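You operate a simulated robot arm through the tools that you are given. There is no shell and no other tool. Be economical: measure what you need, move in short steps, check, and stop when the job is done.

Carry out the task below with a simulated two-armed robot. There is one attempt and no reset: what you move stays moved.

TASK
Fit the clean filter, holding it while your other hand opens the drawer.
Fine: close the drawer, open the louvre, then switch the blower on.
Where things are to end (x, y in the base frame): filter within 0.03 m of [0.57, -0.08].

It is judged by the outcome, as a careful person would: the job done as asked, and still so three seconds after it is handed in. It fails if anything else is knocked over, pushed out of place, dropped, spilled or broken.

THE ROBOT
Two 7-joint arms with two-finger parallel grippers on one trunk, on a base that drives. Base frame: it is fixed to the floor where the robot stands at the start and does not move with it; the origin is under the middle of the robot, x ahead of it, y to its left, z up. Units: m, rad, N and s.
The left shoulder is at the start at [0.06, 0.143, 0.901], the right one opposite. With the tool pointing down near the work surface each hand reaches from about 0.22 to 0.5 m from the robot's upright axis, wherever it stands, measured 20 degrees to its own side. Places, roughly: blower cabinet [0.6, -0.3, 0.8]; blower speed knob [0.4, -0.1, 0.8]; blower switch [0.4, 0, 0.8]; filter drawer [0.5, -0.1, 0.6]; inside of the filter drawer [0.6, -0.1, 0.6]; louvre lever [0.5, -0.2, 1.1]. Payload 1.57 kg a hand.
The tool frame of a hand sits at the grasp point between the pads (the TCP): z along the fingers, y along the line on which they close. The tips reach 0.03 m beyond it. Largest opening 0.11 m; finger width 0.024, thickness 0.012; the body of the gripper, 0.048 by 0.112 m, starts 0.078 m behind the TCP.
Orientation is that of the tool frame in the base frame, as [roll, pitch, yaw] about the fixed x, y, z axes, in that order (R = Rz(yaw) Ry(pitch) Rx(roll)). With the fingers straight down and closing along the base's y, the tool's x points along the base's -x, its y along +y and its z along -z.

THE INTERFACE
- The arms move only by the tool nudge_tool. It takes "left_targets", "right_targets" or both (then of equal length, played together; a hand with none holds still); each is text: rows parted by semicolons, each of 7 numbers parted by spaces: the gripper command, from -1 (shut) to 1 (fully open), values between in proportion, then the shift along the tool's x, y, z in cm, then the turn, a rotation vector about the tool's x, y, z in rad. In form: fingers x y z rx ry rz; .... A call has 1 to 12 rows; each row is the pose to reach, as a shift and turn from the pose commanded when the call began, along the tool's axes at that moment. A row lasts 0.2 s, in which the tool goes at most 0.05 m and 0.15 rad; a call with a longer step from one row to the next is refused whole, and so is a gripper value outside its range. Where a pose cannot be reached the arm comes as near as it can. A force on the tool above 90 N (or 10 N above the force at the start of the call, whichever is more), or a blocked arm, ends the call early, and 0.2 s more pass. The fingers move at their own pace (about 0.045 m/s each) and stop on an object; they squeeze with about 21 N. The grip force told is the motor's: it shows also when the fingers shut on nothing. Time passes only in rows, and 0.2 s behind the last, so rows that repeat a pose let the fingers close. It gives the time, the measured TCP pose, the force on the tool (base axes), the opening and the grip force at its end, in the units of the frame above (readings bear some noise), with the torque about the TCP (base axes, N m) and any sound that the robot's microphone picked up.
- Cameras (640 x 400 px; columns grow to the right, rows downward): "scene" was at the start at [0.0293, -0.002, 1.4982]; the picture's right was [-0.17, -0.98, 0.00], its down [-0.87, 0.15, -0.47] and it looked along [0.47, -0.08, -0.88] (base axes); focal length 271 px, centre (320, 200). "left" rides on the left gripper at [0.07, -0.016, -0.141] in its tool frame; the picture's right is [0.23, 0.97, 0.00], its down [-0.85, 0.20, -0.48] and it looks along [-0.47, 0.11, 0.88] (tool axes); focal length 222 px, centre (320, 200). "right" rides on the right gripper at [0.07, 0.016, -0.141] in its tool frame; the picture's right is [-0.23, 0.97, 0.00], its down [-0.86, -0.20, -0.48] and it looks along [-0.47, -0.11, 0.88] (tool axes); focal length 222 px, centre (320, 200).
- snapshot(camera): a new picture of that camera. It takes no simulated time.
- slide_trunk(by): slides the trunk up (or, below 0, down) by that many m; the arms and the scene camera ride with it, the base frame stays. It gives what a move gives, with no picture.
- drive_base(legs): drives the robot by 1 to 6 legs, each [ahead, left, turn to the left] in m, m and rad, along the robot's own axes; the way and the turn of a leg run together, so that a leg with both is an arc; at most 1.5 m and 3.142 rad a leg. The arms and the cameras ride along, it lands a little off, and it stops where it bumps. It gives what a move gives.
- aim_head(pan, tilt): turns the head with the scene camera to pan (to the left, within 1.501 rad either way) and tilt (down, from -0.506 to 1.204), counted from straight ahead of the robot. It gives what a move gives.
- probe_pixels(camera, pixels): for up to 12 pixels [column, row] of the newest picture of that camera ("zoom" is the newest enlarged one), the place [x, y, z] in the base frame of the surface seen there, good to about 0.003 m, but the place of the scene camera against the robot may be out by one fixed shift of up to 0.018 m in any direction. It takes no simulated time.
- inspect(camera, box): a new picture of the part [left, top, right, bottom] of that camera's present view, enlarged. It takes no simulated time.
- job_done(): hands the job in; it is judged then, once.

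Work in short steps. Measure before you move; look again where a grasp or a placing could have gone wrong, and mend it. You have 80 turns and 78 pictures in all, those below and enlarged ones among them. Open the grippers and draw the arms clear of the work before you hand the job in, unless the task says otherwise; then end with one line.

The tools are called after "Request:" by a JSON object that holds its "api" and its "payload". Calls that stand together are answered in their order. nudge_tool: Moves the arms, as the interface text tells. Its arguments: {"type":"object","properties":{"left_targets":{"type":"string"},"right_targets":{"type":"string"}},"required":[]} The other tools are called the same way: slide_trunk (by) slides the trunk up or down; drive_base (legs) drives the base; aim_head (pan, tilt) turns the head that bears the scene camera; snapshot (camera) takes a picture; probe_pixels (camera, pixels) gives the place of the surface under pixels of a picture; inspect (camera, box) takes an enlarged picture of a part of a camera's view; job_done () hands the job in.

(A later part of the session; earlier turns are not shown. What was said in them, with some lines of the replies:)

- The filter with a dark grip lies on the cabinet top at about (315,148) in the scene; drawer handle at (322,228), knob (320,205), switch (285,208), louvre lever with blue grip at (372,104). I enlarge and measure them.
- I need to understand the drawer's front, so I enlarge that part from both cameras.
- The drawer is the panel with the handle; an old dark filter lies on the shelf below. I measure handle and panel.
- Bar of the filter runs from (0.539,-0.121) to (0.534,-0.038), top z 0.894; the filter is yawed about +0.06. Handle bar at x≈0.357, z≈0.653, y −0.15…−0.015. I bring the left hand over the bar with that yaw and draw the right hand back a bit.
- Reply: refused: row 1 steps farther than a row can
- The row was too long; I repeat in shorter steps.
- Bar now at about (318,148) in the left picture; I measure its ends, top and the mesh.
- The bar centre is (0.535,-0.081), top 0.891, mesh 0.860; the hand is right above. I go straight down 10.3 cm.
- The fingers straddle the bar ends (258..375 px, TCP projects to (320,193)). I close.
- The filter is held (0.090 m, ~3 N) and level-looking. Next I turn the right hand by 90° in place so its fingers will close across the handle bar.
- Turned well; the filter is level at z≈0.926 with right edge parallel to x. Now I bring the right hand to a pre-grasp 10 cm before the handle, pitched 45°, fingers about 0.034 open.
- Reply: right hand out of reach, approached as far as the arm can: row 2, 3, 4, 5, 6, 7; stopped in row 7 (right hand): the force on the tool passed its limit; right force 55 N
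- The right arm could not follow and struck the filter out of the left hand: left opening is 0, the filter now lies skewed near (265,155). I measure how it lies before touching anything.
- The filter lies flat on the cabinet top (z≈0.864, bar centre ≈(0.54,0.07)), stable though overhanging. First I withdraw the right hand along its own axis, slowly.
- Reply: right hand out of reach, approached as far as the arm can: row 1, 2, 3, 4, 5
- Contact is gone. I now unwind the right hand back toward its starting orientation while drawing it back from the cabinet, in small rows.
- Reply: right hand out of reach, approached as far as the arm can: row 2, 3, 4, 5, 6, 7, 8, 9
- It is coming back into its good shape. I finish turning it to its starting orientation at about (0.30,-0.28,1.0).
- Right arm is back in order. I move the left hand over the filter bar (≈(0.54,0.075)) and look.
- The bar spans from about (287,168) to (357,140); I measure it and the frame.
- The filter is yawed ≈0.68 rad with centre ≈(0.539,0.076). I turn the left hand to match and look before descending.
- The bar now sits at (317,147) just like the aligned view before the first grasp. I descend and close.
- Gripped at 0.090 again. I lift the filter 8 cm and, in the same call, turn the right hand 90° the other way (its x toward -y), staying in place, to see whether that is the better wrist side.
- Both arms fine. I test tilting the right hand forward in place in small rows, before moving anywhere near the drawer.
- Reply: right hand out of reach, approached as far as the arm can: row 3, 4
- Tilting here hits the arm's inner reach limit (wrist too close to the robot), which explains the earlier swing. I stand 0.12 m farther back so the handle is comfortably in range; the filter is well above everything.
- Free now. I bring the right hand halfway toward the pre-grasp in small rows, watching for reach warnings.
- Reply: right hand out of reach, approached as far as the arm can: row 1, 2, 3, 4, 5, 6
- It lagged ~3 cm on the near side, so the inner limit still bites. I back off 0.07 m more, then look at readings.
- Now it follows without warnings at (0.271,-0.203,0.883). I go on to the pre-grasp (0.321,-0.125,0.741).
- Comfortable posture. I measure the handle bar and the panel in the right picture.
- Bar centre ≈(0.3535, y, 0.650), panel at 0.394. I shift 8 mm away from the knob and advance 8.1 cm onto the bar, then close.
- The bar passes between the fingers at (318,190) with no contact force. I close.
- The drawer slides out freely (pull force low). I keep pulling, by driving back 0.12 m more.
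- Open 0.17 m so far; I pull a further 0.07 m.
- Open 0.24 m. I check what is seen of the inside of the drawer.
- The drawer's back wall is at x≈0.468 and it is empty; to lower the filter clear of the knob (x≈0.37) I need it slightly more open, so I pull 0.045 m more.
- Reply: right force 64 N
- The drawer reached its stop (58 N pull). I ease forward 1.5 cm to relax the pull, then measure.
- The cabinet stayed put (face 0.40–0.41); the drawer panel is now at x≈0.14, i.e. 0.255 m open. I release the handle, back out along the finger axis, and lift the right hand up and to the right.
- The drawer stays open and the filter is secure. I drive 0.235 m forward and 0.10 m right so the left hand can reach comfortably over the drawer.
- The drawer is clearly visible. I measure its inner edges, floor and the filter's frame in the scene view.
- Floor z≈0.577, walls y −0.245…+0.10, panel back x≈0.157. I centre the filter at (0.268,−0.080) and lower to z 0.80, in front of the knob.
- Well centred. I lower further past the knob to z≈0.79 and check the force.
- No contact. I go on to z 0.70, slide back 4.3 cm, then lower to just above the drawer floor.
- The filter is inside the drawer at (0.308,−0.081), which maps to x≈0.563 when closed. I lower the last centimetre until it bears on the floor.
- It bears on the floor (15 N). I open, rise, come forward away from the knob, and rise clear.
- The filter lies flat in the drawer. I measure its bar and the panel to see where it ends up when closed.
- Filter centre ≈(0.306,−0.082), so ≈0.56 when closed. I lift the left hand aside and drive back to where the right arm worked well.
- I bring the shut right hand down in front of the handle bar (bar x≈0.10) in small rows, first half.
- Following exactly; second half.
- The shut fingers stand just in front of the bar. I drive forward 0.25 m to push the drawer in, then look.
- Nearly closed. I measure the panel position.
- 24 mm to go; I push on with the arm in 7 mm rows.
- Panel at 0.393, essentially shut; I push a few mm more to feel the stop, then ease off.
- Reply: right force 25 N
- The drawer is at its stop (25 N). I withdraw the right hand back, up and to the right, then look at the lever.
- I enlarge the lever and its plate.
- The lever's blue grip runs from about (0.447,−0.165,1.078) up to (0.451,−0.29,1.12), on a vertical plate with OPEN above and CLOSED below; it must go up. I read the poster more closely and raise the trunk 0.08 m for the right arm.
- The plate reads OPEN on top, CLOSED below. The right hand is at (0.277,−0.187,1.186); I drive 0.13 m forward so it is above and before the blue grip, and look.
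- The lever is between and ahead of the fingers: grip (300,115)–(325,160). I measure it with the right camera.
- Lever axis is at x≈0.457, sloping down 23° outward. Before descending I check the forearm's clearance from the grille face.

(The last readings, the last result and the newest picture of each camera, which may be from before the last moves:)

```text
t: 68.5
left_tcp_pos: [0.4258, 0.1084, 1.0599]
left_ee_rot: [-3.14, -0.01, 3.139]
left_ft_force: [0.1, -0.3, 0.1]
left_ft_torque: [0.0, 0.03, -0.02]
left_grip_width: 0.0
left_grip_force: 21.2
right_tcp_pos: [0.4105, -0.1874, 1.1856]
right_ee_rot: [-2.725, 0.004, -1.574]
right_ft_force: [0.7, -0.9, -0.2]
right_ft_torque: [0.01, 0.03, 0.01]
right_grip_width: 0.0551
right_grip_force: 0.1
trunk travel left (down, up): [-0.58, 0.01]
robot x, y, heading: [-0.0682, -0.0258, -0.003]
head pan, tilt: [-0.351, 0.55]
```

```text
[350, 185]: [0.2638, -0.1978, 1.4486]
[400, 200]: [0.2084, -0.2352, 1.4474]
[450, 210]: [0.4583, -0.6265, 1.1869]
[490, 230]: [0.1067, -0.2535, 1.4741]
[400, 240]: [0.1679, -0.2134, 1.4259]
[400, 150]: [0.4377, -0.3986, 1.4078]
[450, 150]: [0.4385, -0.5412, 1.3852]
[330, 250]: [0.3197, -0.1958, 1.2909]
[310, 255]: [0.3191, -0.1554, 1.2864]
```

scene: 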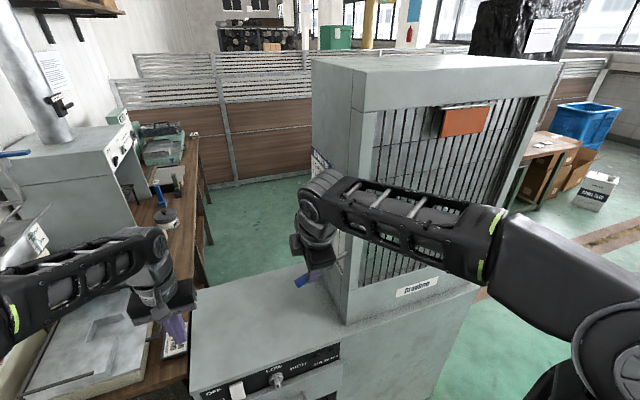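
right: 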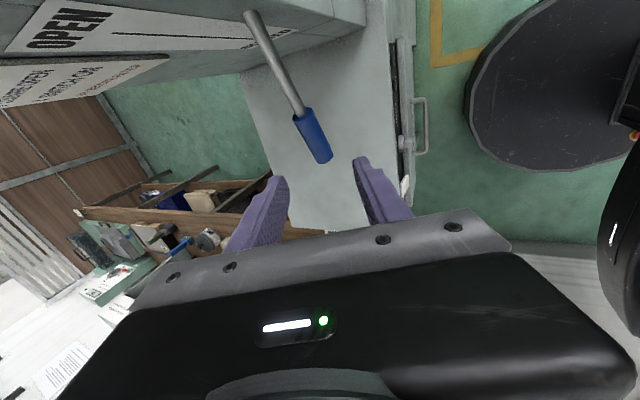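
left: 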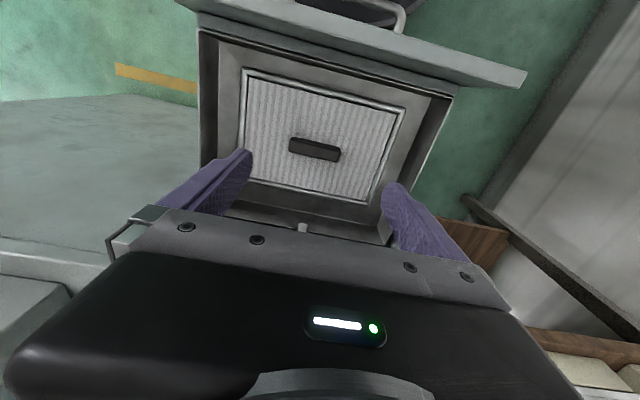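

Forearm is at x 0.1–0.27, well clear. I descend onto the grip, then close.

Request:
{"api": "nudge_tool", "payload": {"right_targets": "0 0.8 0.4 3 0 0 0; 0 0.8 0.4 6 0 0 0; 0 0.8 0.4 9 0 0 0; 0 0.8 0.4 11.4 0 0 0; 0 0.8 0.4 11.4 0 0 0"}}

Request:
{"api": "snapshot", "payload": {"camera": "right"}}

```text
t: 69.7
left_tcp_pos: [0.4237, 0.1079, 1.0604]
left_ee_rot: [-3.139, -0.009, 3.139]
left_ft_force: [0.1, 0.2, 0.1]
left_ft_torque: [-0.01, -0.01, 0.0]
left_grip_width: 0.0002
left_grip_force: 21.0
right_tcp_pos: [0.4498, -0.1956, 1.0797]
right_ee_rot: [-2.721, 0.002, -1.574]
right_ft_force: [-1.4, -0.7, 0.2]
right_ft_torque: [0.01, 0.01, 0.01]
right_grip_width: 0.0551
right_grip_force: 0.0
trunk travel left (down, up): [-0.58, 0.01]
robot x, y, heading: [-0.0733, -0.0318, -0.009]
head pan, tilt: [-0.351, 0.55]
```

```text
18 pictures are left
```

right: 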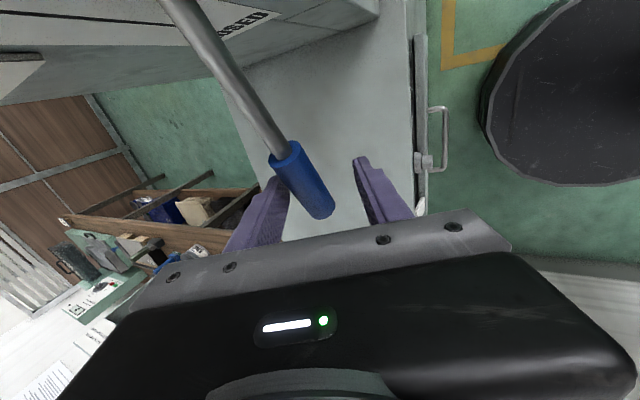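

The blue grip lies between the fingers at (305,185). I close and begin to raise it along its arc.

Request:
{"api": "nudge_tool", "payload": {"right_targets": "-1 0 0 0 0 0 0; -1 0 0 0 0 0 0; -1 0 0 0 0 0 0; -1 0 0 0 0 0 0; -1 -0.5 -0.57 -1.28 0 0 0; -1 -0.97 -1.1 -2.47 0 0 0; -1 -1.2 -1.7 -3.84 0 0 0; -1 -1.3 -2.27 -5.12 0 0 0; -1 -1.3 -2.27 -5.12 0 0 0"}}

Request:
{"api": "snapshot", "payload": {"camera": "right"}}

```text
t: 71.7
left_tcp_pos: [0.4277, 0.1101, 1.0602]
left_ee_rot: [-3.138, -0.013, 3.138]
left_ft_force: [0.2, 0.0, 0.3]
left_ft_torque: [0.02, 0.04, -0.02]
left_grip_width: 0.0
left_grip_force: 21.2
right_tcp_pos: [0.4528, -0.1813, 1.1343]
right_ee_rot: [-2.724, 0.006, -1.572]
right_ft_force: [16.4, 7.6, -5.8]
right_ft_torque: [0.64, -0.02, 1.26]
right_grip_width: 0.0241
right_grip_force: 36.4
trunk travel left (down, up): [-0.58, 0.01]
robot x, y, heading: [-0.0724, -0.0296, 0.002]
head pan, tilt: [-0.351, 0.55]
```

```text
17 pictures are left
```

right: 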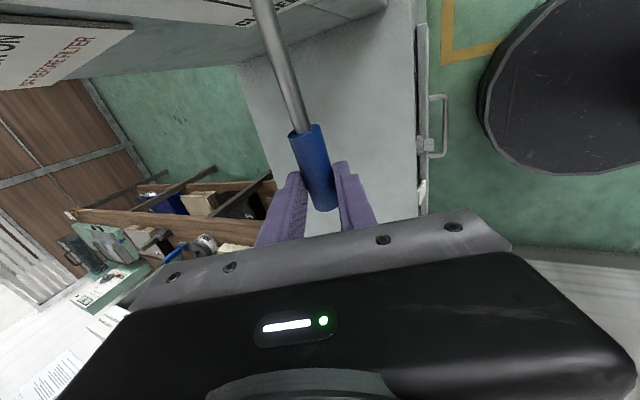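

It follows with little force. I continue the arc upward.

Request:
{"api": "nudge_tool", "payload": {"right_targets": "-1 0.1 -0.57 -1.28 0 0 0; -1 0.33 -1.18 -2.65 0 0 0; -1 0.7 -1.7 -3.84 0 0 0; -1 1.3 -2.27 -5.12 0 0 0; -1 1.3 -2.27 -5.12 0 0 0"}}

Request:
{"api": "snapshot", "payload": {"camera": "right"}}

```text
t: 72.9
left_tcp_pos: [0.4232, 0.1089, 1.0606]
left_ee_rot: [-3.138, -0.009, 3.139]
left_ft_force: [-0.2, -0.5, -0.7]
left_ft_torque: [0.01, -0.04, -0.02]
left_grip_width: 0.0
left_grip_force: 21.4
right_tcp_pos: [0.449, -0.193, 1.1935]
right_ee_rot: [-2.723, 0.003, -1.574]
right_ft_force: [-7.7, 13.5, -1.0]
right_ft_torque: [0.67, 0.41, -0.48]
right_grip_width: 0.0244
right_grip_force: 36.6
trunk travel left (down, up): [-0.58, 0.01]
robot x, y, heading: [-0.0684, -0.024, -0.0]
head pan, tilt: [-0.351, 0.55]
```

```text
16 pictures are left
```

right: 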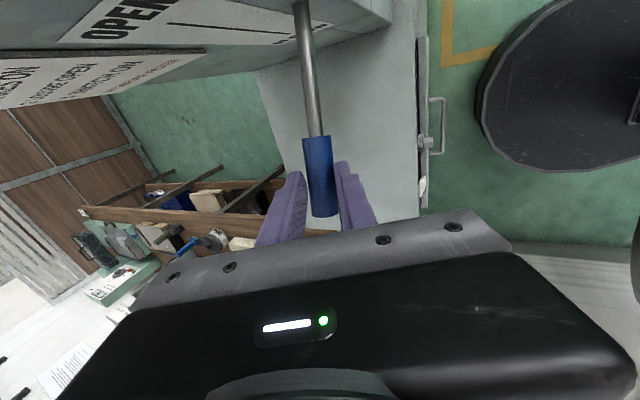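

No stop felt yet. I measure the lever's present slope.

Request:
{"api": "probe_pixels", "payload": {"camera": "right", "pixels": [[303, 15], [310, 60], [315, 110], [320, 150], [325, 195], [115, 25], [280, 35]]}}

Request:
{"api": "inspect", "payload": {"camera": "scene", "box": [260, 110, 400, 320]}}

```text
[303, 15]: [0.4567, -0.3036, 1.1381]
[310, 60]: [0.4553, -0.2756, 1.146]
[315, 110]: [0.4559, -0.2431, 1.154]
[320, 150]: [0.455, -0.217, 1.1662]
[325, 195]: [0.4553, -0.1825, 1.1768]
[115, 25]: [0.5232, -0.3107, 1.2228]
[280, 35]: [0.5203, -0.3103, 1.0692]
```

```text
1.90 times, centred on (330, 215) of scene
```

zoom: 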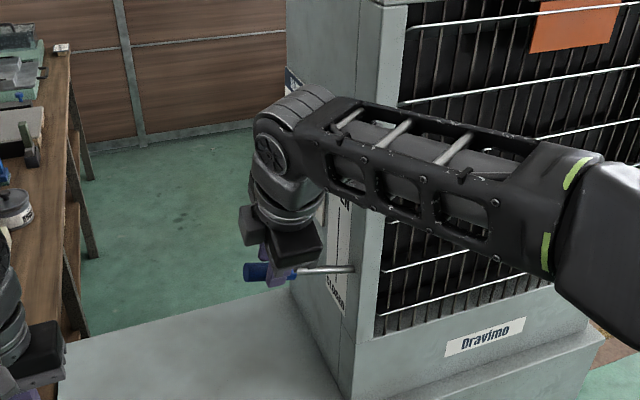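

The lever is at about +18° and the louvre blades are visibly turned. I raise it further in small rows to find its end.

Request:
{"api": "nudge_tool", "payload": {"right_targets": "-1 0.48 -0.51 -1.15 0 0 0; -1 1.06 -0.97 -2.18 0 0 0; -1 1.06 -0.97 -2.18 0 0 0"}}

Request:
{"api": "snapshot", "payload": {"camera": "right"}}

Request:
{"api": "probe_pixels", "payload": {"camera": "right", "pixels": [[303, 15], [310, 60], [315, 110], [320, 150], [325, 195]]}}

```text
t: 73.7
left_tcp_pos: [0.4262, 0.1082, 1.0601]
left_ee_rot: [-3.138, -0.009, 3.14]
left_ft_force: [-0.9, -0.1, 0.2]
left_ft_torque: [-0.02, -0.05, 0.02]
left_grip_width: 0.0002
left_grip_force: 21.7
right_tcp_pos: [0.4503, -0.2082, 1.2165]
right_ee_rot: [-2.721, 0.004, -1.576]
right_ft_force: [-0.1, -0.3, -0.2]
right_ft_torque: [0.01, -0.03, -0.02]
right_grip_width: 0.0001
right_grip_force: 21.6
trunk travel left (down, up): [-0.58, 0.01]
robot x, y, heading: [-0.0692, -0.0276, -0.011]
head pan, tilt: [-0.351, 0.55]
```

```text
14 pictures are left
```

right: 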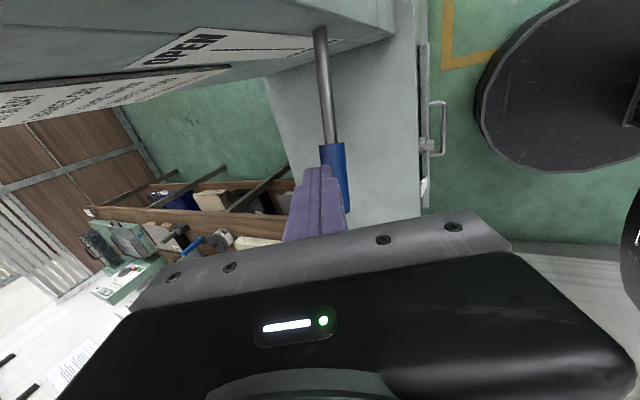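

```text
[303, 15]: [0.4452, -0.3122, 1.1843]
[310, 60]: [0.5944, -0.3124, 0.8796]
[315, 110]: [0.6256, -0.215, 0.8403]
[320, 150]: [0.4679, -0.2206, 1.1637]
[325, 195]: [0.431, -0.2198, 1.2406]
```

The fingers slipped off the grip at the end. I measure where the lever has stayed.

Request:
{"api": "probe_pixels", "payload": {"camera": "right", "pixels": [[320, 40], [324, 75], [329, 110], [334, 155], [344, 195], [170, 50], [205, 42]]}}

```text
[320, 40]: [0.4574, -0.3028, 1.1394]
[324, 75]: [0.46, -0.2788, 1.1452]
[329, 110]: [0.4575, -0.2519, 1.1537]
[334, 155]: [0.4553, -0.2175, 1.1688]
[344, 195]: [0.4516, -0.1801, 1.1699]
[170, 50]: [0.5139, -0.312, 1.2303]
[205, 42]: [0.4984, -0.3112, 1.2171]
```

The lever stayed at about +16–18°, probably its stop. I re-grip it more deeply to confirm with a gentle upward push.

Request:
{"api": "nudge_tool", "payload": {"right_targets": "0 0 0 -0.5 0 0 0; 0 0 0 -0.5 0 0 0; 0 0 0 -0.5 0 0 0; 0 -0.8 1.7 0.5 0 0 0; 0 -0.8 1.7 3 0 0 0; 0 -0.8 1.7 5.4 0 0 0; 0 -0.8 1.7 5.4 0 0 0; -1 -0.8 1.7 5.4 0 0 0; -1 -0.8 1.7 5.4 0 0 0; -1 -0.8 1.7 5.4 0 0 0; -1 -0.8 1.7 5.4 0 0 0"}}

Request:
{"api": "nudge_tool", "payload": {"right_targets": "-1 0.15 -0.2 -0.45 0 0 0; -1 0.3 -0.4 -0.9 0 0 0; -1 0.3 -0.4 -0.9 0 0 0"}}

Request:
{"api": "snapshot", "payload": {"camera": "right"}}

```text
t: 76.1
left_tcp_pos: [0.4275, 0.1087, 1.0601]
left_ee_rot: [3.141, -0.011, 3.14]
left_ft_force: [-0.4, 0.4, 0.1]
left_ft_torque: [-0.03, -0.01, 0.04]
left_grip_width: 0.0
left_grip_force: 21.1
right_tcp_pos: [0.459, -0.1994, 1.1591]
right_ee_rot: [-2.723, 0.006, -1.576]
right_ft_force: [17.2, 0.9, 1.5]
right_ft_torque: [-0.27, 0.13, -0.89]
right_grip_width: 0.0253
right_grip_force: 34.1
trunk travel left (down, up): [-0.58, 0.01]
robot x, y, heading: [-0.0693, -0.0295, 0.002]
head pan, tilt: [-0.351, 0.55]
```

```text
t: 76.9
left_tcp_pos: [0.427, 0.1084, 1.0581]
left_ee_rot: [-3.14, -0.012, 3.139]
left_ft_force: [-0.4, -0.5, -0.6]
left_ft_torque: [-0.02, -0.02, 0.02]
left_grip_width: 0.0
left_grip_force: 20.6
right_tcp_pos: [0.4597, -0.2012, 1.168]
right_ee_rot: [-2.726, 0.006, -1.575]
right_ft_force: [11.1, 5.8, -12.0]
right_ft_torque: [1.27, 0.07, -0.53]
right_grip_width: 0.0258
right_grip_force: 37.5
trunk travel left (down, up): [-0.58, 0.01]
robot x, y, heading: [-0.0714, -0.0279, 0.003]
head pan, tilt: [-0.351, 0.55]
```

```text
13 pictures are left
```

right: 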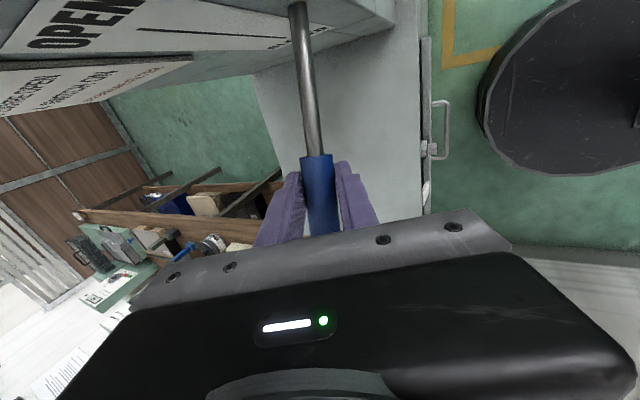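

Downward reaction is only 12 N; I check the slope and push on another 1.5 cm.

Request:
{"api": "nudge_tool", "payload": {"right_targets": "-1 0.2 -0.2 -0.45 0 0 0; -1 0.4 -0.4 -0.9 0 0 0; -1 0.6 -0.6 -1.35 0 0 0; -1 0.6 -0.6 -1.35 0 0 0"}}

Request:
{"api": "snapshot", "payload": {"camera": "right"}}

Request:
{"api": "probe_pixels", "payload": {"camera": "right", "pixels": [[297, 15], [303, 55], [308, 95], [313, 135], [318, 170], [322, 200]]}}

```text
t: 77.9
left_tcp_pos: [0.4255, 0.1093, 1.06]
left_ee_rot: [-3.137, -0.01, 3.139]
left_ft_force: [0.6, 1.0, 0.0]
left_ft_torque: [-0.01, 0.04, -0.02]
left_grip_width: 0.0
left_grip_force: 21.3
right_tcp_pos: [0.4572, -0.2057, 1.1832]
right_ee_rot: [-2.726, 0.004, -1.575]
right_ft_force: [2.8, 8.4, -11.4]
right_ft_torque: [1.53, 0.21, -0.55]
right_grip_width: 0.0273
right_grip_force: 37.7
trunk travel left (down, up): [-0.58, 0.01]
robot x, y, heading: [-0.0679, -0.0299, -0.004]
head pan, tilt: [-0.351, 0.55]
```

```text
12 pictures are left
```

right: 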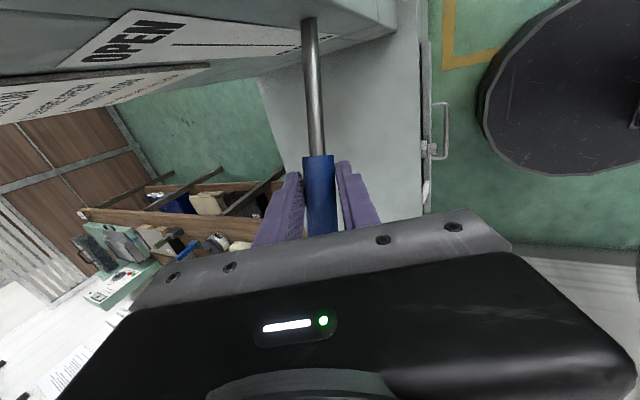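

```text
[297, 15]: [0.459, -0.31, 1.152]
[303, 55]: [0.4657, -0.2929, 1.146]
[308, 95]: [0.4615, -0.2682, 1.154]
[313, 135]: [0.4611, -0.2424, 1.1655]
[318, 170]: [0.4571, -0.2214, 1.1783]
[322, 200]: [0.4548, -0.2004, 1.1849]
```

The lever is still moving (now ≈+22–24°). I go on along the arc another 12°.

Request:
{"api": "nudge_tool", "payload": {"right_targets": "-1 0.27 -0.22 -0.5 0 0 0; -1 0.55 -0.43 -0.98 0 0 0; -1 0.85 -0.64 -1.44 0 0 0; -1 1.2 -0.84 -1.9 0 0 0; -1 1.2 -0.84 -1.9 0 0 0"}}

Request:
{"api": "snapshot", "payload": {"camera": "right"}}

```text
t: 79.1
left_tcp_pos: [0.4216, 0.1084, 1.0625]
left_ee_rot: [-3.138, -0.007, 3.141]
left_ft_force: [0.2, -0.4, 0.0]
left_ft_torque: [0.04, -0.04, -0.03]
left_grip_width: 0.0003
left_grip_force: 21.0
right_tcp_pos: [0.4496, -0.2191, 1.2045]
right_ee_rot: [-2.729, 0.004, -1.576]
right_ft_force: [-25.1, 12.3, -20.6]
right_ft_torque: [0.57, 1.18, -0.48]
right_grip_width: 0.0258
right_grip_force: 37.1
trunk travel left (down, up): [-0.58, 0.01]
robot x, y, heading: [-0.068, -0.0271, -0.006]
head pan, tilt: [-0.351, 0.55]
```

```text
11 pictures are left
```

right: 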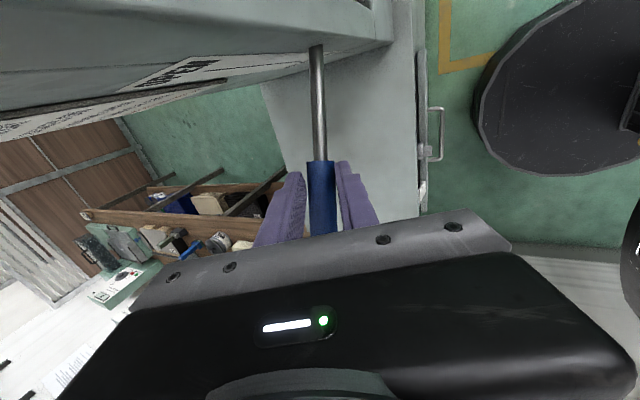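

Request:
{"api": "probe_pixels", "payload": {"camera": "right", "pixels": [[317, 60], [319, 90], [320, 120], [321, 150], [321, 175], [321, 205], [190, 72]]}}

```text
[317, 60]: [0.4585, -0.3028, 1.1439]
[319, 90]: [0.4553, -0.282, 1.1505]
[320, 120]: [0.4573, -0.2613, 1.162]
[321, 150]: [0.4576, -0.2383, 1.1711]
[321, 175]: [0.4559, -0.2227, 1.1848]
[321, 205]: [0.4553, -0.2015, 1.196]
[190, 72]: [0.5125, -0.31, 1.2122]
```

The lever slope is ≈+24°, mirror of the start (−24°), and the reaction rises to 20–25 N while the grip slides: that is the end stop. I open and withdraw upward and back.

Request:
{"api": "nudge_tool", "payload": {"right_targets": "0 0 0 0 0 0 0; 0 0 0 0 0 0 0; 0 0 0 0 0 0 0; 0 -0.5 0 -3 0 0 0; 0 -1 0 -6 0 0 0; 0 -1.5 0 -9 0 0 0; 0 -1.5 0.8 -12 0 0 0; 0 -1.5 0.8 -12 0 0 0"}}

Request:
{"api": "drive_base", "payload": {"legs": [[-0.13, 0, 0]]}}

Request:
{"api": "aim_head", "payload": {"pan": -0.25, "tilt": 0.7}}

Request:
{"api": "snapshot", "payload": {"camera": "scene"}}

```text
t: 80.9
left_tcp_pos: [0.425, 0.1088, 1.0595]
left_ee_rot: [-3.14, -0.011, 3.14]
left_ft_force: [-0.3, -0.4, 0.2]
left_ft_torque: [-0.01, 0.03, 0.01]
left_grip_width: 0.0001
left_grip_force: 20.8
right_tcp_pos: [0.401, -0.2038, 1.3111]
right_ee_rot: [-2.723, 0.003, -1.575]
right_ft_force: [0.1, 0.1, 0.6]
right_ft_torque: [0.0, -0.01, -0.01]
right_grip_width: 0.0551
right_grip_force: 0.0
trunk travel left (down, up): [-0.58, 0.01]
robot x, y, heading: [-0.0729, -0.0299, -0.002]
head pan, tilt: [-0.351, 0.55]
```

```text
t: 82.2
left_tcp_pos: [0.2955, 0.1078, 1.0615]
left_ee_rot: [-3.14, -0.008, 3.14]
left_ft_force: [0.2, 0.4, 0.1]
left_ft_torque: [-0.01, -0.04, -0.01]
left_grip_width: 0.0
left_grip_force: 21.1
right_tcp_pos: [0.2711, -0.2036, 1.313]
right_ee_rot: [-2.721, 0.004, -1.575]
right_ft_force: [-0.1, 0.1, 0.7]
right_ft_torque: [0.03, -0.02, 0.05]
right_grip_width: 0.055
right_grip_force: 0.1
trunk travel left (down, up): [-0.58, 0.01]
robot x, y, heading: [-0.2018, -0.0278, -0.005]
head pan, tilt: [-0.351, 0.55]
```

```text
t: 82.9
left_tcp_pos: [0.2964, 0.1088, 1.0602]
left_ee_rot: [-3.141, -0.007, 3.141]
left_ft_force: [-0.2, -0.7, 0.7]
left_ft_torque: [0.04, 0.0, -0.01]
left_grip_width: 0.0
left_grip_force: 21.0
right_tcp_pos: [0.2729, -0.2031, 1.3111]
right_ee_rot: [-2.724, 0.003, -1.575]
right_ft_force: [0.3, -0.9, 0.6]
right_ft_torque: [-0.02, 0.01, -0.02]
right_grip_width: 0.0547
right_grip_force: 0.1
trunk travel left (down, up): [-0.58, 0.01]
robot x, y, heading: [-0.2003, -0.0277, -0.005]
head pan, tilt: [-0.25, 0.7]
```

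```text
10 pictures are left
```

scene: 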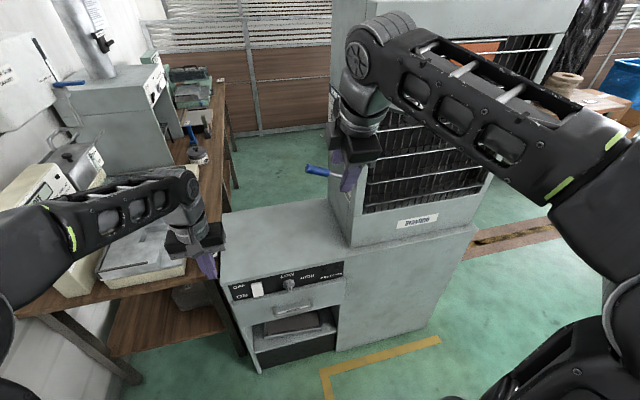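

The lever stays up and the grille is open. Now the blower switch at (258,290): I enlarge it.

Request:
{"api": "inspect", "payload": {"camera": "scene", "box": [220, 255, 350, 335]}}

Request:
{"api": "probe_pixels", "payload": {"camera": "zoom", "pixels": [[165, 145], [180, 145], [195, 145], [180, 180], [180, 200], [175, 225], [180, 130], [190, 215], [215, 190], [350, 165]]}}

```text
4.92 times, centred on (285, 295) of scene
```

zoom: 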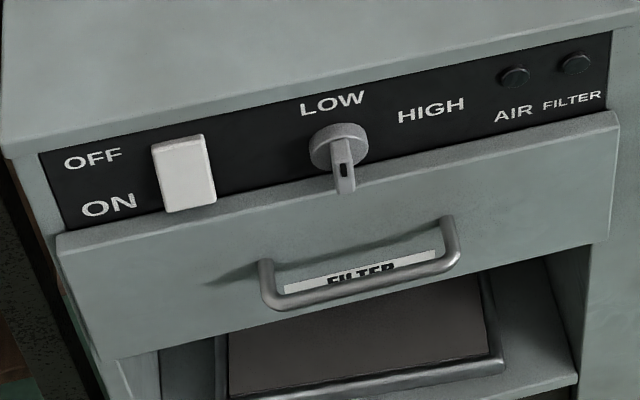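

```text
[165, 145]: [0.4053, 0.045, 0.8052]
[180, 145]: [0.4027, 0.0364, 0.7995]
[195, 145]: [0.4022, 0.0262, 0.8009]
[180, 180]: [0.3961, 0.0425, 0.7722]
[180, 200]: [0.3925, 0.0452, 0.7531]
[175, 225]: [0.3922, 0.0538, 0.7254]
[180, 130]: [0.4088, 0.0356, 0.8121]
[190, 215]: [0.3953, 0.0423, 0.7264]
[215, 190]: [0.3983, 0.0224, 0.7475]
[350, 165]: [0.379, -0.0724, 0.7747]
```

The rocker's lower end stands out (x≈0.392, z≈0.75) and the upper end is in: to switch ON its lower end must be pressed. I bring the shut left hand, tilted forward 0.5 rad, to just in front of it.

Request:
{"api": "nudge_tool", "payload": {"left_targets": "-1 -0.3 -0.9 3 0 -0.1 0; -1 -0.7 -1.8 6.2 0 -0.2 0; -1 -1.1 -2.7 9.4 0 -0.3 0; -1 -1.5 -3.6 12.6 0 -0.4 0; -1 -1.9 -4.5 15.8 0 -0.5 0; -1 -2.3 -5.4 19 0 -0.5 0; -1 -2.8 -6.2 22.2 0 -0.5 0; -1 -3.3 -7 25.4 0 -0.5 0; -1 -3.8 -7.7 28.4 0 -0.5 0; -1 -3.8 -7.7 28.4 0 -0.5 0"}}

Request:
{"api": "snapshot", "payload": {"camera": "left"}}

Request:
{"api": "inspect", "payload": {"camera": "scene", "box": [200, 235, 350, 335]}}

```text
t: 85.1
left_tcp_pos: [0.3323, 0.0305, 0.7751]
left_ee_rot: [-3.138, 0.491, 3.139]
left_ft_force: [0.8, 0.8, 0.0]
left_ft_torque: [0.01, -0.02, -0.01]
left_grip_width: 0.0
left_grip_force: 21.0
right_tcp_pos: [0.2725, -0.2032, 1.311]
right_ee_rot: [-2.722, 0.004, -1.576]
right_ft_force: [-1.1, 0.2, -0.5]
right_ft_torque: [-0.02, 0.04, 0.03]
right_grip_width: 0.055
right_grip_force: 0.0
trunk travel left (down, up): [-0.58, 0.01]
robot x, y, heading: [-0.1936, -0.0274, -0.005]
head pan, tilt: [-0.25, 0.7]
```

```text
8 pictures are left
```

left: 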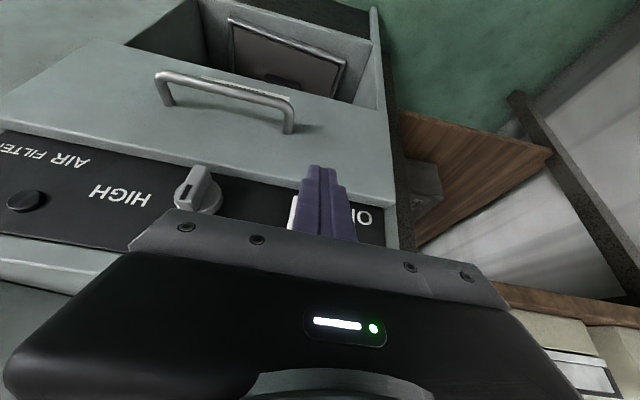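

```text
4.00 times, centred on (275, 285) of scene
```

zoom: 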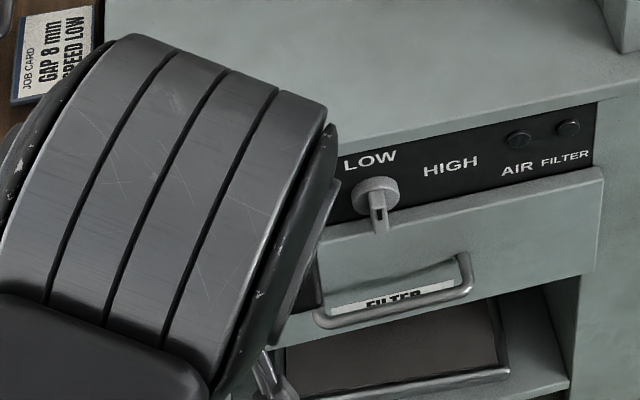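

The fingertip is in front of the switch, slightly left of centre (white edge at (292,212)). I shift 3 mm right and press forward in small rows.

Request:
{"api": "nudge_tool", "payload": {"left_targets": "-1 -1.3 -0.3 0.7 0 0 0; -1 -2.2 -0.3 1.2 0 0 0; -1 -2.9 -0.3 1.55 0 0 0; -1 -3.3 -0.3 1.8 0 0 0; -1 -3.7 -0.3 2.0 0 0 0; -1 -4.0 -0.3 2.15 0 0 0"}}

Request:
{"api": "snapshot", "payload": {"camera": "left"}}

```text
t: 86.5
left_tcp_pos: [0.3768, 0.0279, 0.7758]
left_ee_rot: [-3.139, 0.492, -3.141]
left_ft_force: [-1.2, 0.2, -1.1]
left_ft_torque: [0.0, -0.1, 0.02]
left_grip_width: 0.0001
left_grip_force: 21.1
right_tcp_pos: [0.2722, -0.2051, 1.3118]
right_ee_rot: [-2.723, 0.005, -1.575]
right_ft_force: [0.1, -0.1, -0.4]
right_ft_torque: [-0.01, -0.01, 0.01]
right_grip_width: 0.0548
right_grip_force: 0.2
trunk travel left (down, up): [-0.58, 0.01]
robot x, y, heading: [-0.1982, -0.0249, -0.006]
head pan, tilt: [-0.25, 0.7]
```

```text
6 pictures are left
```

left: 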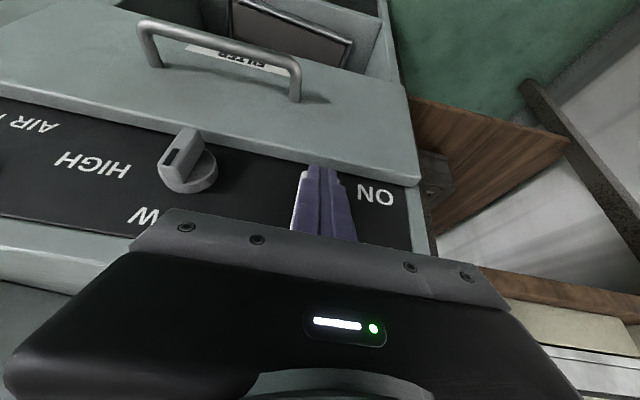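

Contact is only beginning; I press 1.2 cm further.

Request:
{"api": "nudge_tool", "payload": {"left_targets": "-1 -0.35 0 0.19 0 0 0; -1 -0.7 0 0.38 0 0 0; -1 -1.05 0 0.56 0 0 0; -1 -1.05 0 0.56 0 0 0"}}

```text
t: 87.5
left_tcp_pos: [0.3788, 0.0274, 0.7748]
left_ee_rot: [3.138, 0.478, 3.138]
left_ft_force: [-48.5, -6.6, 4.1]
left_ft_torque: [-0.3, 0.91, -0.17]
left_grip_width: 0.0001
left_grip_force: 21.3
right_tcp_pos: [0.2677, -0.2049, 1.313]
right_ee_rot: [-2.719, 0.006, -1.576]
right_ft_force: [0.1, 0.2, -0.4]
right_ft_torque: [-0.02, -0.01, -0.02]
right_grip_width: 0.0551
right_grip_force: 0.0
trunk travel left (down, up): [-0.58, 0.01]
robot x, y, heading: [-0.2013, -0.0294, -0.0]
head pan, tilt: [-0.25, 0.7]
```

48 N against a hard stop; no sound told. I draw back and look at the rocker.

Request:
{"api": "nudge_tool", "payload": {"left_targets": "-1 1.5 0 -0.8 0 0 0; -1 4.5 0 -2.4 0 0 0; -1 7.5 3 -4 0 0 0; -1 8 6 -6 0 0 0; -1 8 9 -8 0 0 0; -1 8 9 -8 0 0 0"}}

Request:
{"api": "inspect", "payload": {"camera": "left", "box": [0, 60, 420, 260]}}

```text
t: 88.9
left_tcp_pos: [0.2806, 0.1189, 0.809]
left_ee_rot: [-3.14, 0.49, 3.14]
left_ft_force: [0.0, -0.3, -0.1]
left_ft_torque: [-0.02, 0.02, 0.02]
left_grip_width: 0.0
left_grip_force: 21.0
right_tcp_pos: [0.2731, -0.204, 1.3114]
right_ee_rot: [-2.722, 0.004, -1.576]
right_ft_force: [0.5, -0.3, 0.2]
right_ft_torque: [0.0, -0.02, 0.01]
right_grip_width: 0.055
right_grip_force: 0.1
trunk travel left (down, up): [-0.58, 0.01]
robot x, y, heading: [-0.1987, -0.0289, -0.003]
head pan, tilt: [-0.25, 0.7]
```

```text
1.52 times, centred on (210, 160) of left
```

zoom: 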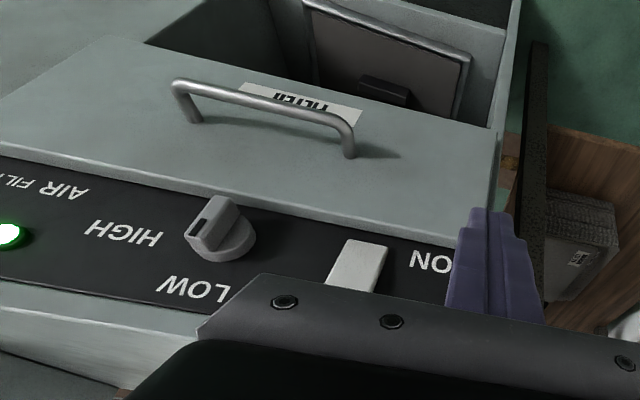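

A lamp is now lit green and the rocker's lower end is in. I lift the left hand clear, open it, and look at the whole scene.

Request:
{"api": "nudge_tool", "payload": {"left_targets": "-0.5 2 2 -4 0 0 0; 0 2 4 -8 0 0 0; 0.5 2 5 -12 0 0.1 0; 1 2 5 -16 0 0.2 0; 1 2 5 -19 0 0.3 0; 1 2 5 -19 0 0.3 0"}}

Request:
{"api": "snapshot", "payload": {"camera": "scene"}}

Request:
{"api": "inspect", "payload": {"camera": "scene", "box": [220, 255, 350, 335]}}

Request:
{"api": "probe_pixels", "payload": {"camera": "zoom", "pixels": [[180, 145], [180, 180], [180, 200], [350, 165], [150, 240], [500, 200], [360, 285]]}}

```text
t: 90.3
left_tcp_pos: [0.1729, 0.1689, 0.9654]
left_ee_rot: [-3.136, 0.19, 3.139]
left_ft_force: [1.1, 0.5, -0.3]
left_ft_torque: [-0.02, 0.0, 0.01]
left_grip_width: 0.1098
left_grip_force: 0.0
right_tcp_pos: [0.2727, -0.2033, 1.312]
right_ee_rot: [-2.723, 0.003, -1.574]
right_ft_force: [0.0, 0.7, -0.7]
right_ft_torque: [-0.03, 0.02, -0.04]
right_grip_width: 0.0549
right_grip_force: 0.0
trunk travel left (down, up): [-0.58, 0.01]
robot x, y, heading: [-0.1977, -0.028, -0.006]
head pan, tilt: [-0.25, 0.7]
```

```text
4 pictures are left
```

scene: 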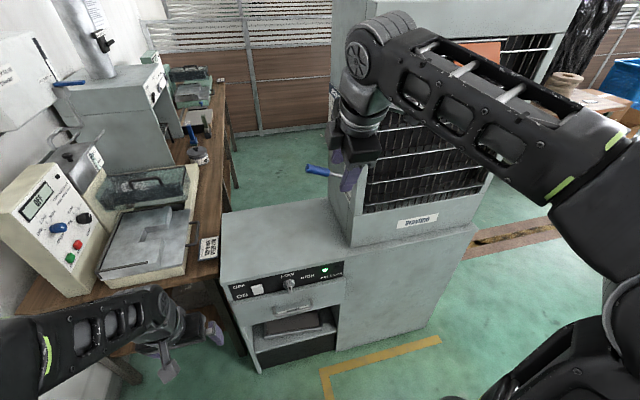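

```text
4.92 times, centred on (285, 295) of scene
```

zoom: 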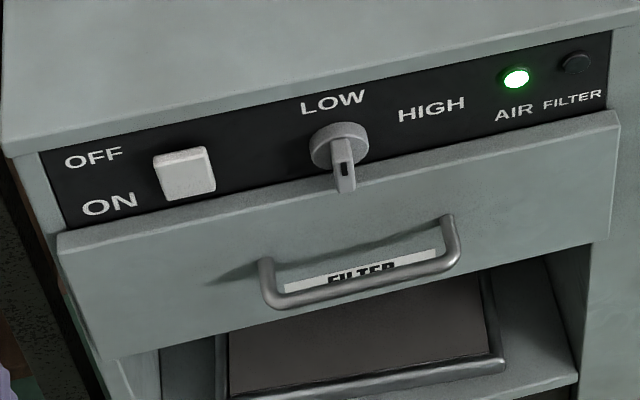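

```text
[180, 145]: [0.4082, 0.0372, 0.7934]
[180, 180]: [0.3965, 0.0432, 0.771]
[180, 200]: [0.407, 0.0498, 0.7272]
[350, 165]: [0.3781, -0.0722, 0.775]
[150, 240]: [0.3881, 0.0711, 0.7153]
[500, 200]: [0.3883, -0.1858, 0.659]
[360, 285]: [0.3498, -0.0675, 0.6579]
```

AIR lamp is green, FILTER lamp dark, rocker ON, lever up, drawer shut at its starting plane. I open the right gripper fully and back off a little.

Request:
{"api": "nudge_tool", "payload": {"right_targets": "1 0 0 0 0 0 0; 1 0 0 0 0 0 0; 1 0 0 0 0 0 0; 1 0 0 0 0 0 0"}}

Request:
{"api": "drive_base", "payload": {"legs": [[-0.15, 0, 0]]}}

Request:
{"api": "snapshot", "payload": {"camera": "scene"}}

```text
t: 91.3
left_tcp_pos: [0.1731, 0.1671, 0.9663]
left_ee_rot: [-3.139, 0.192, 3.14]
left_ft_force: [0.3, 0.9, 0.4]
left_ft_torque: [-0.02, -0.03, 0.03]
left_grip_width: 0.1102
left_grip_force: 0.1
right_tcp_pos: [0.2725, -0.2029, 1.3112]
right_ee_rot: [-2.723, 0.005, -1.576]
right_ft_force: [0.0, -0.8, 0.4]
right_ft_torque: [-0.06, -0.02, 0.0]
right_grip_width: 0.11
right_grip_force: 0.0
trunk travel left (down, up): [-0.58, 0.01]
robot x, y, heading: [-0.1979, -0.028, -0.003]
head pan, tilt: [-0.25, 0.7]
```

```text
t: 92.6
left_tcp_pos: [0.0258, 0.1672, 0.9671]
left_ee_rot: [-3.141, 0.193, 3.141]
left_ft_force: [-0.4, 0.7, -0.7]
left_ft_torque: [0.02, -0.01, -0.01]
left_grip_width: 0.1099
left_grip_force: 0.1
right_tcp_pos: [0.1229, -0.2029, 1.3129]
right_ee_rot: [-2.721, 0.004, -1.575]
right_ft_force: [-1.5, 0.5, 0.4]
right_ft_torque: [-0.01, -0.02, 0.0]
right_grip_width: 0.1102
right_grip_force: 0.1
trunk travel left (down, up): [-0.58, 0.01]
robot x, y, heading: [-0.3513, -0.0265, -0.006]
head pan, tilt: [-0.25, 0.7]
```

```text
2 pictures are left
```

scene: 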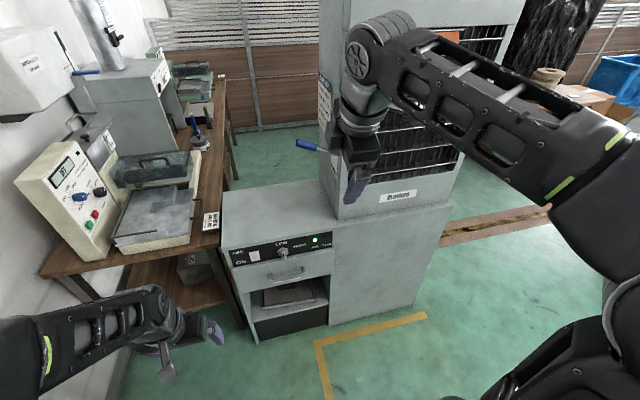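

Everything is as asked: lamp green at (315,240), lever up, drawer shut, hands clear. I hand the job in.

Request:
{"api": "job_done", "payload": {}}

```text
The job is handed in.
```

The clean filter is in the drawer at about (0.56, −0.08), the drawer is closed, the louvre is open and the blower is on with the AIR lamp green, but I dropped the filter once early on: the right arm knocked it from the left hand, it fell about 6 cm onto the cabinet top, and I picked it up again and held it while opening the drawer.
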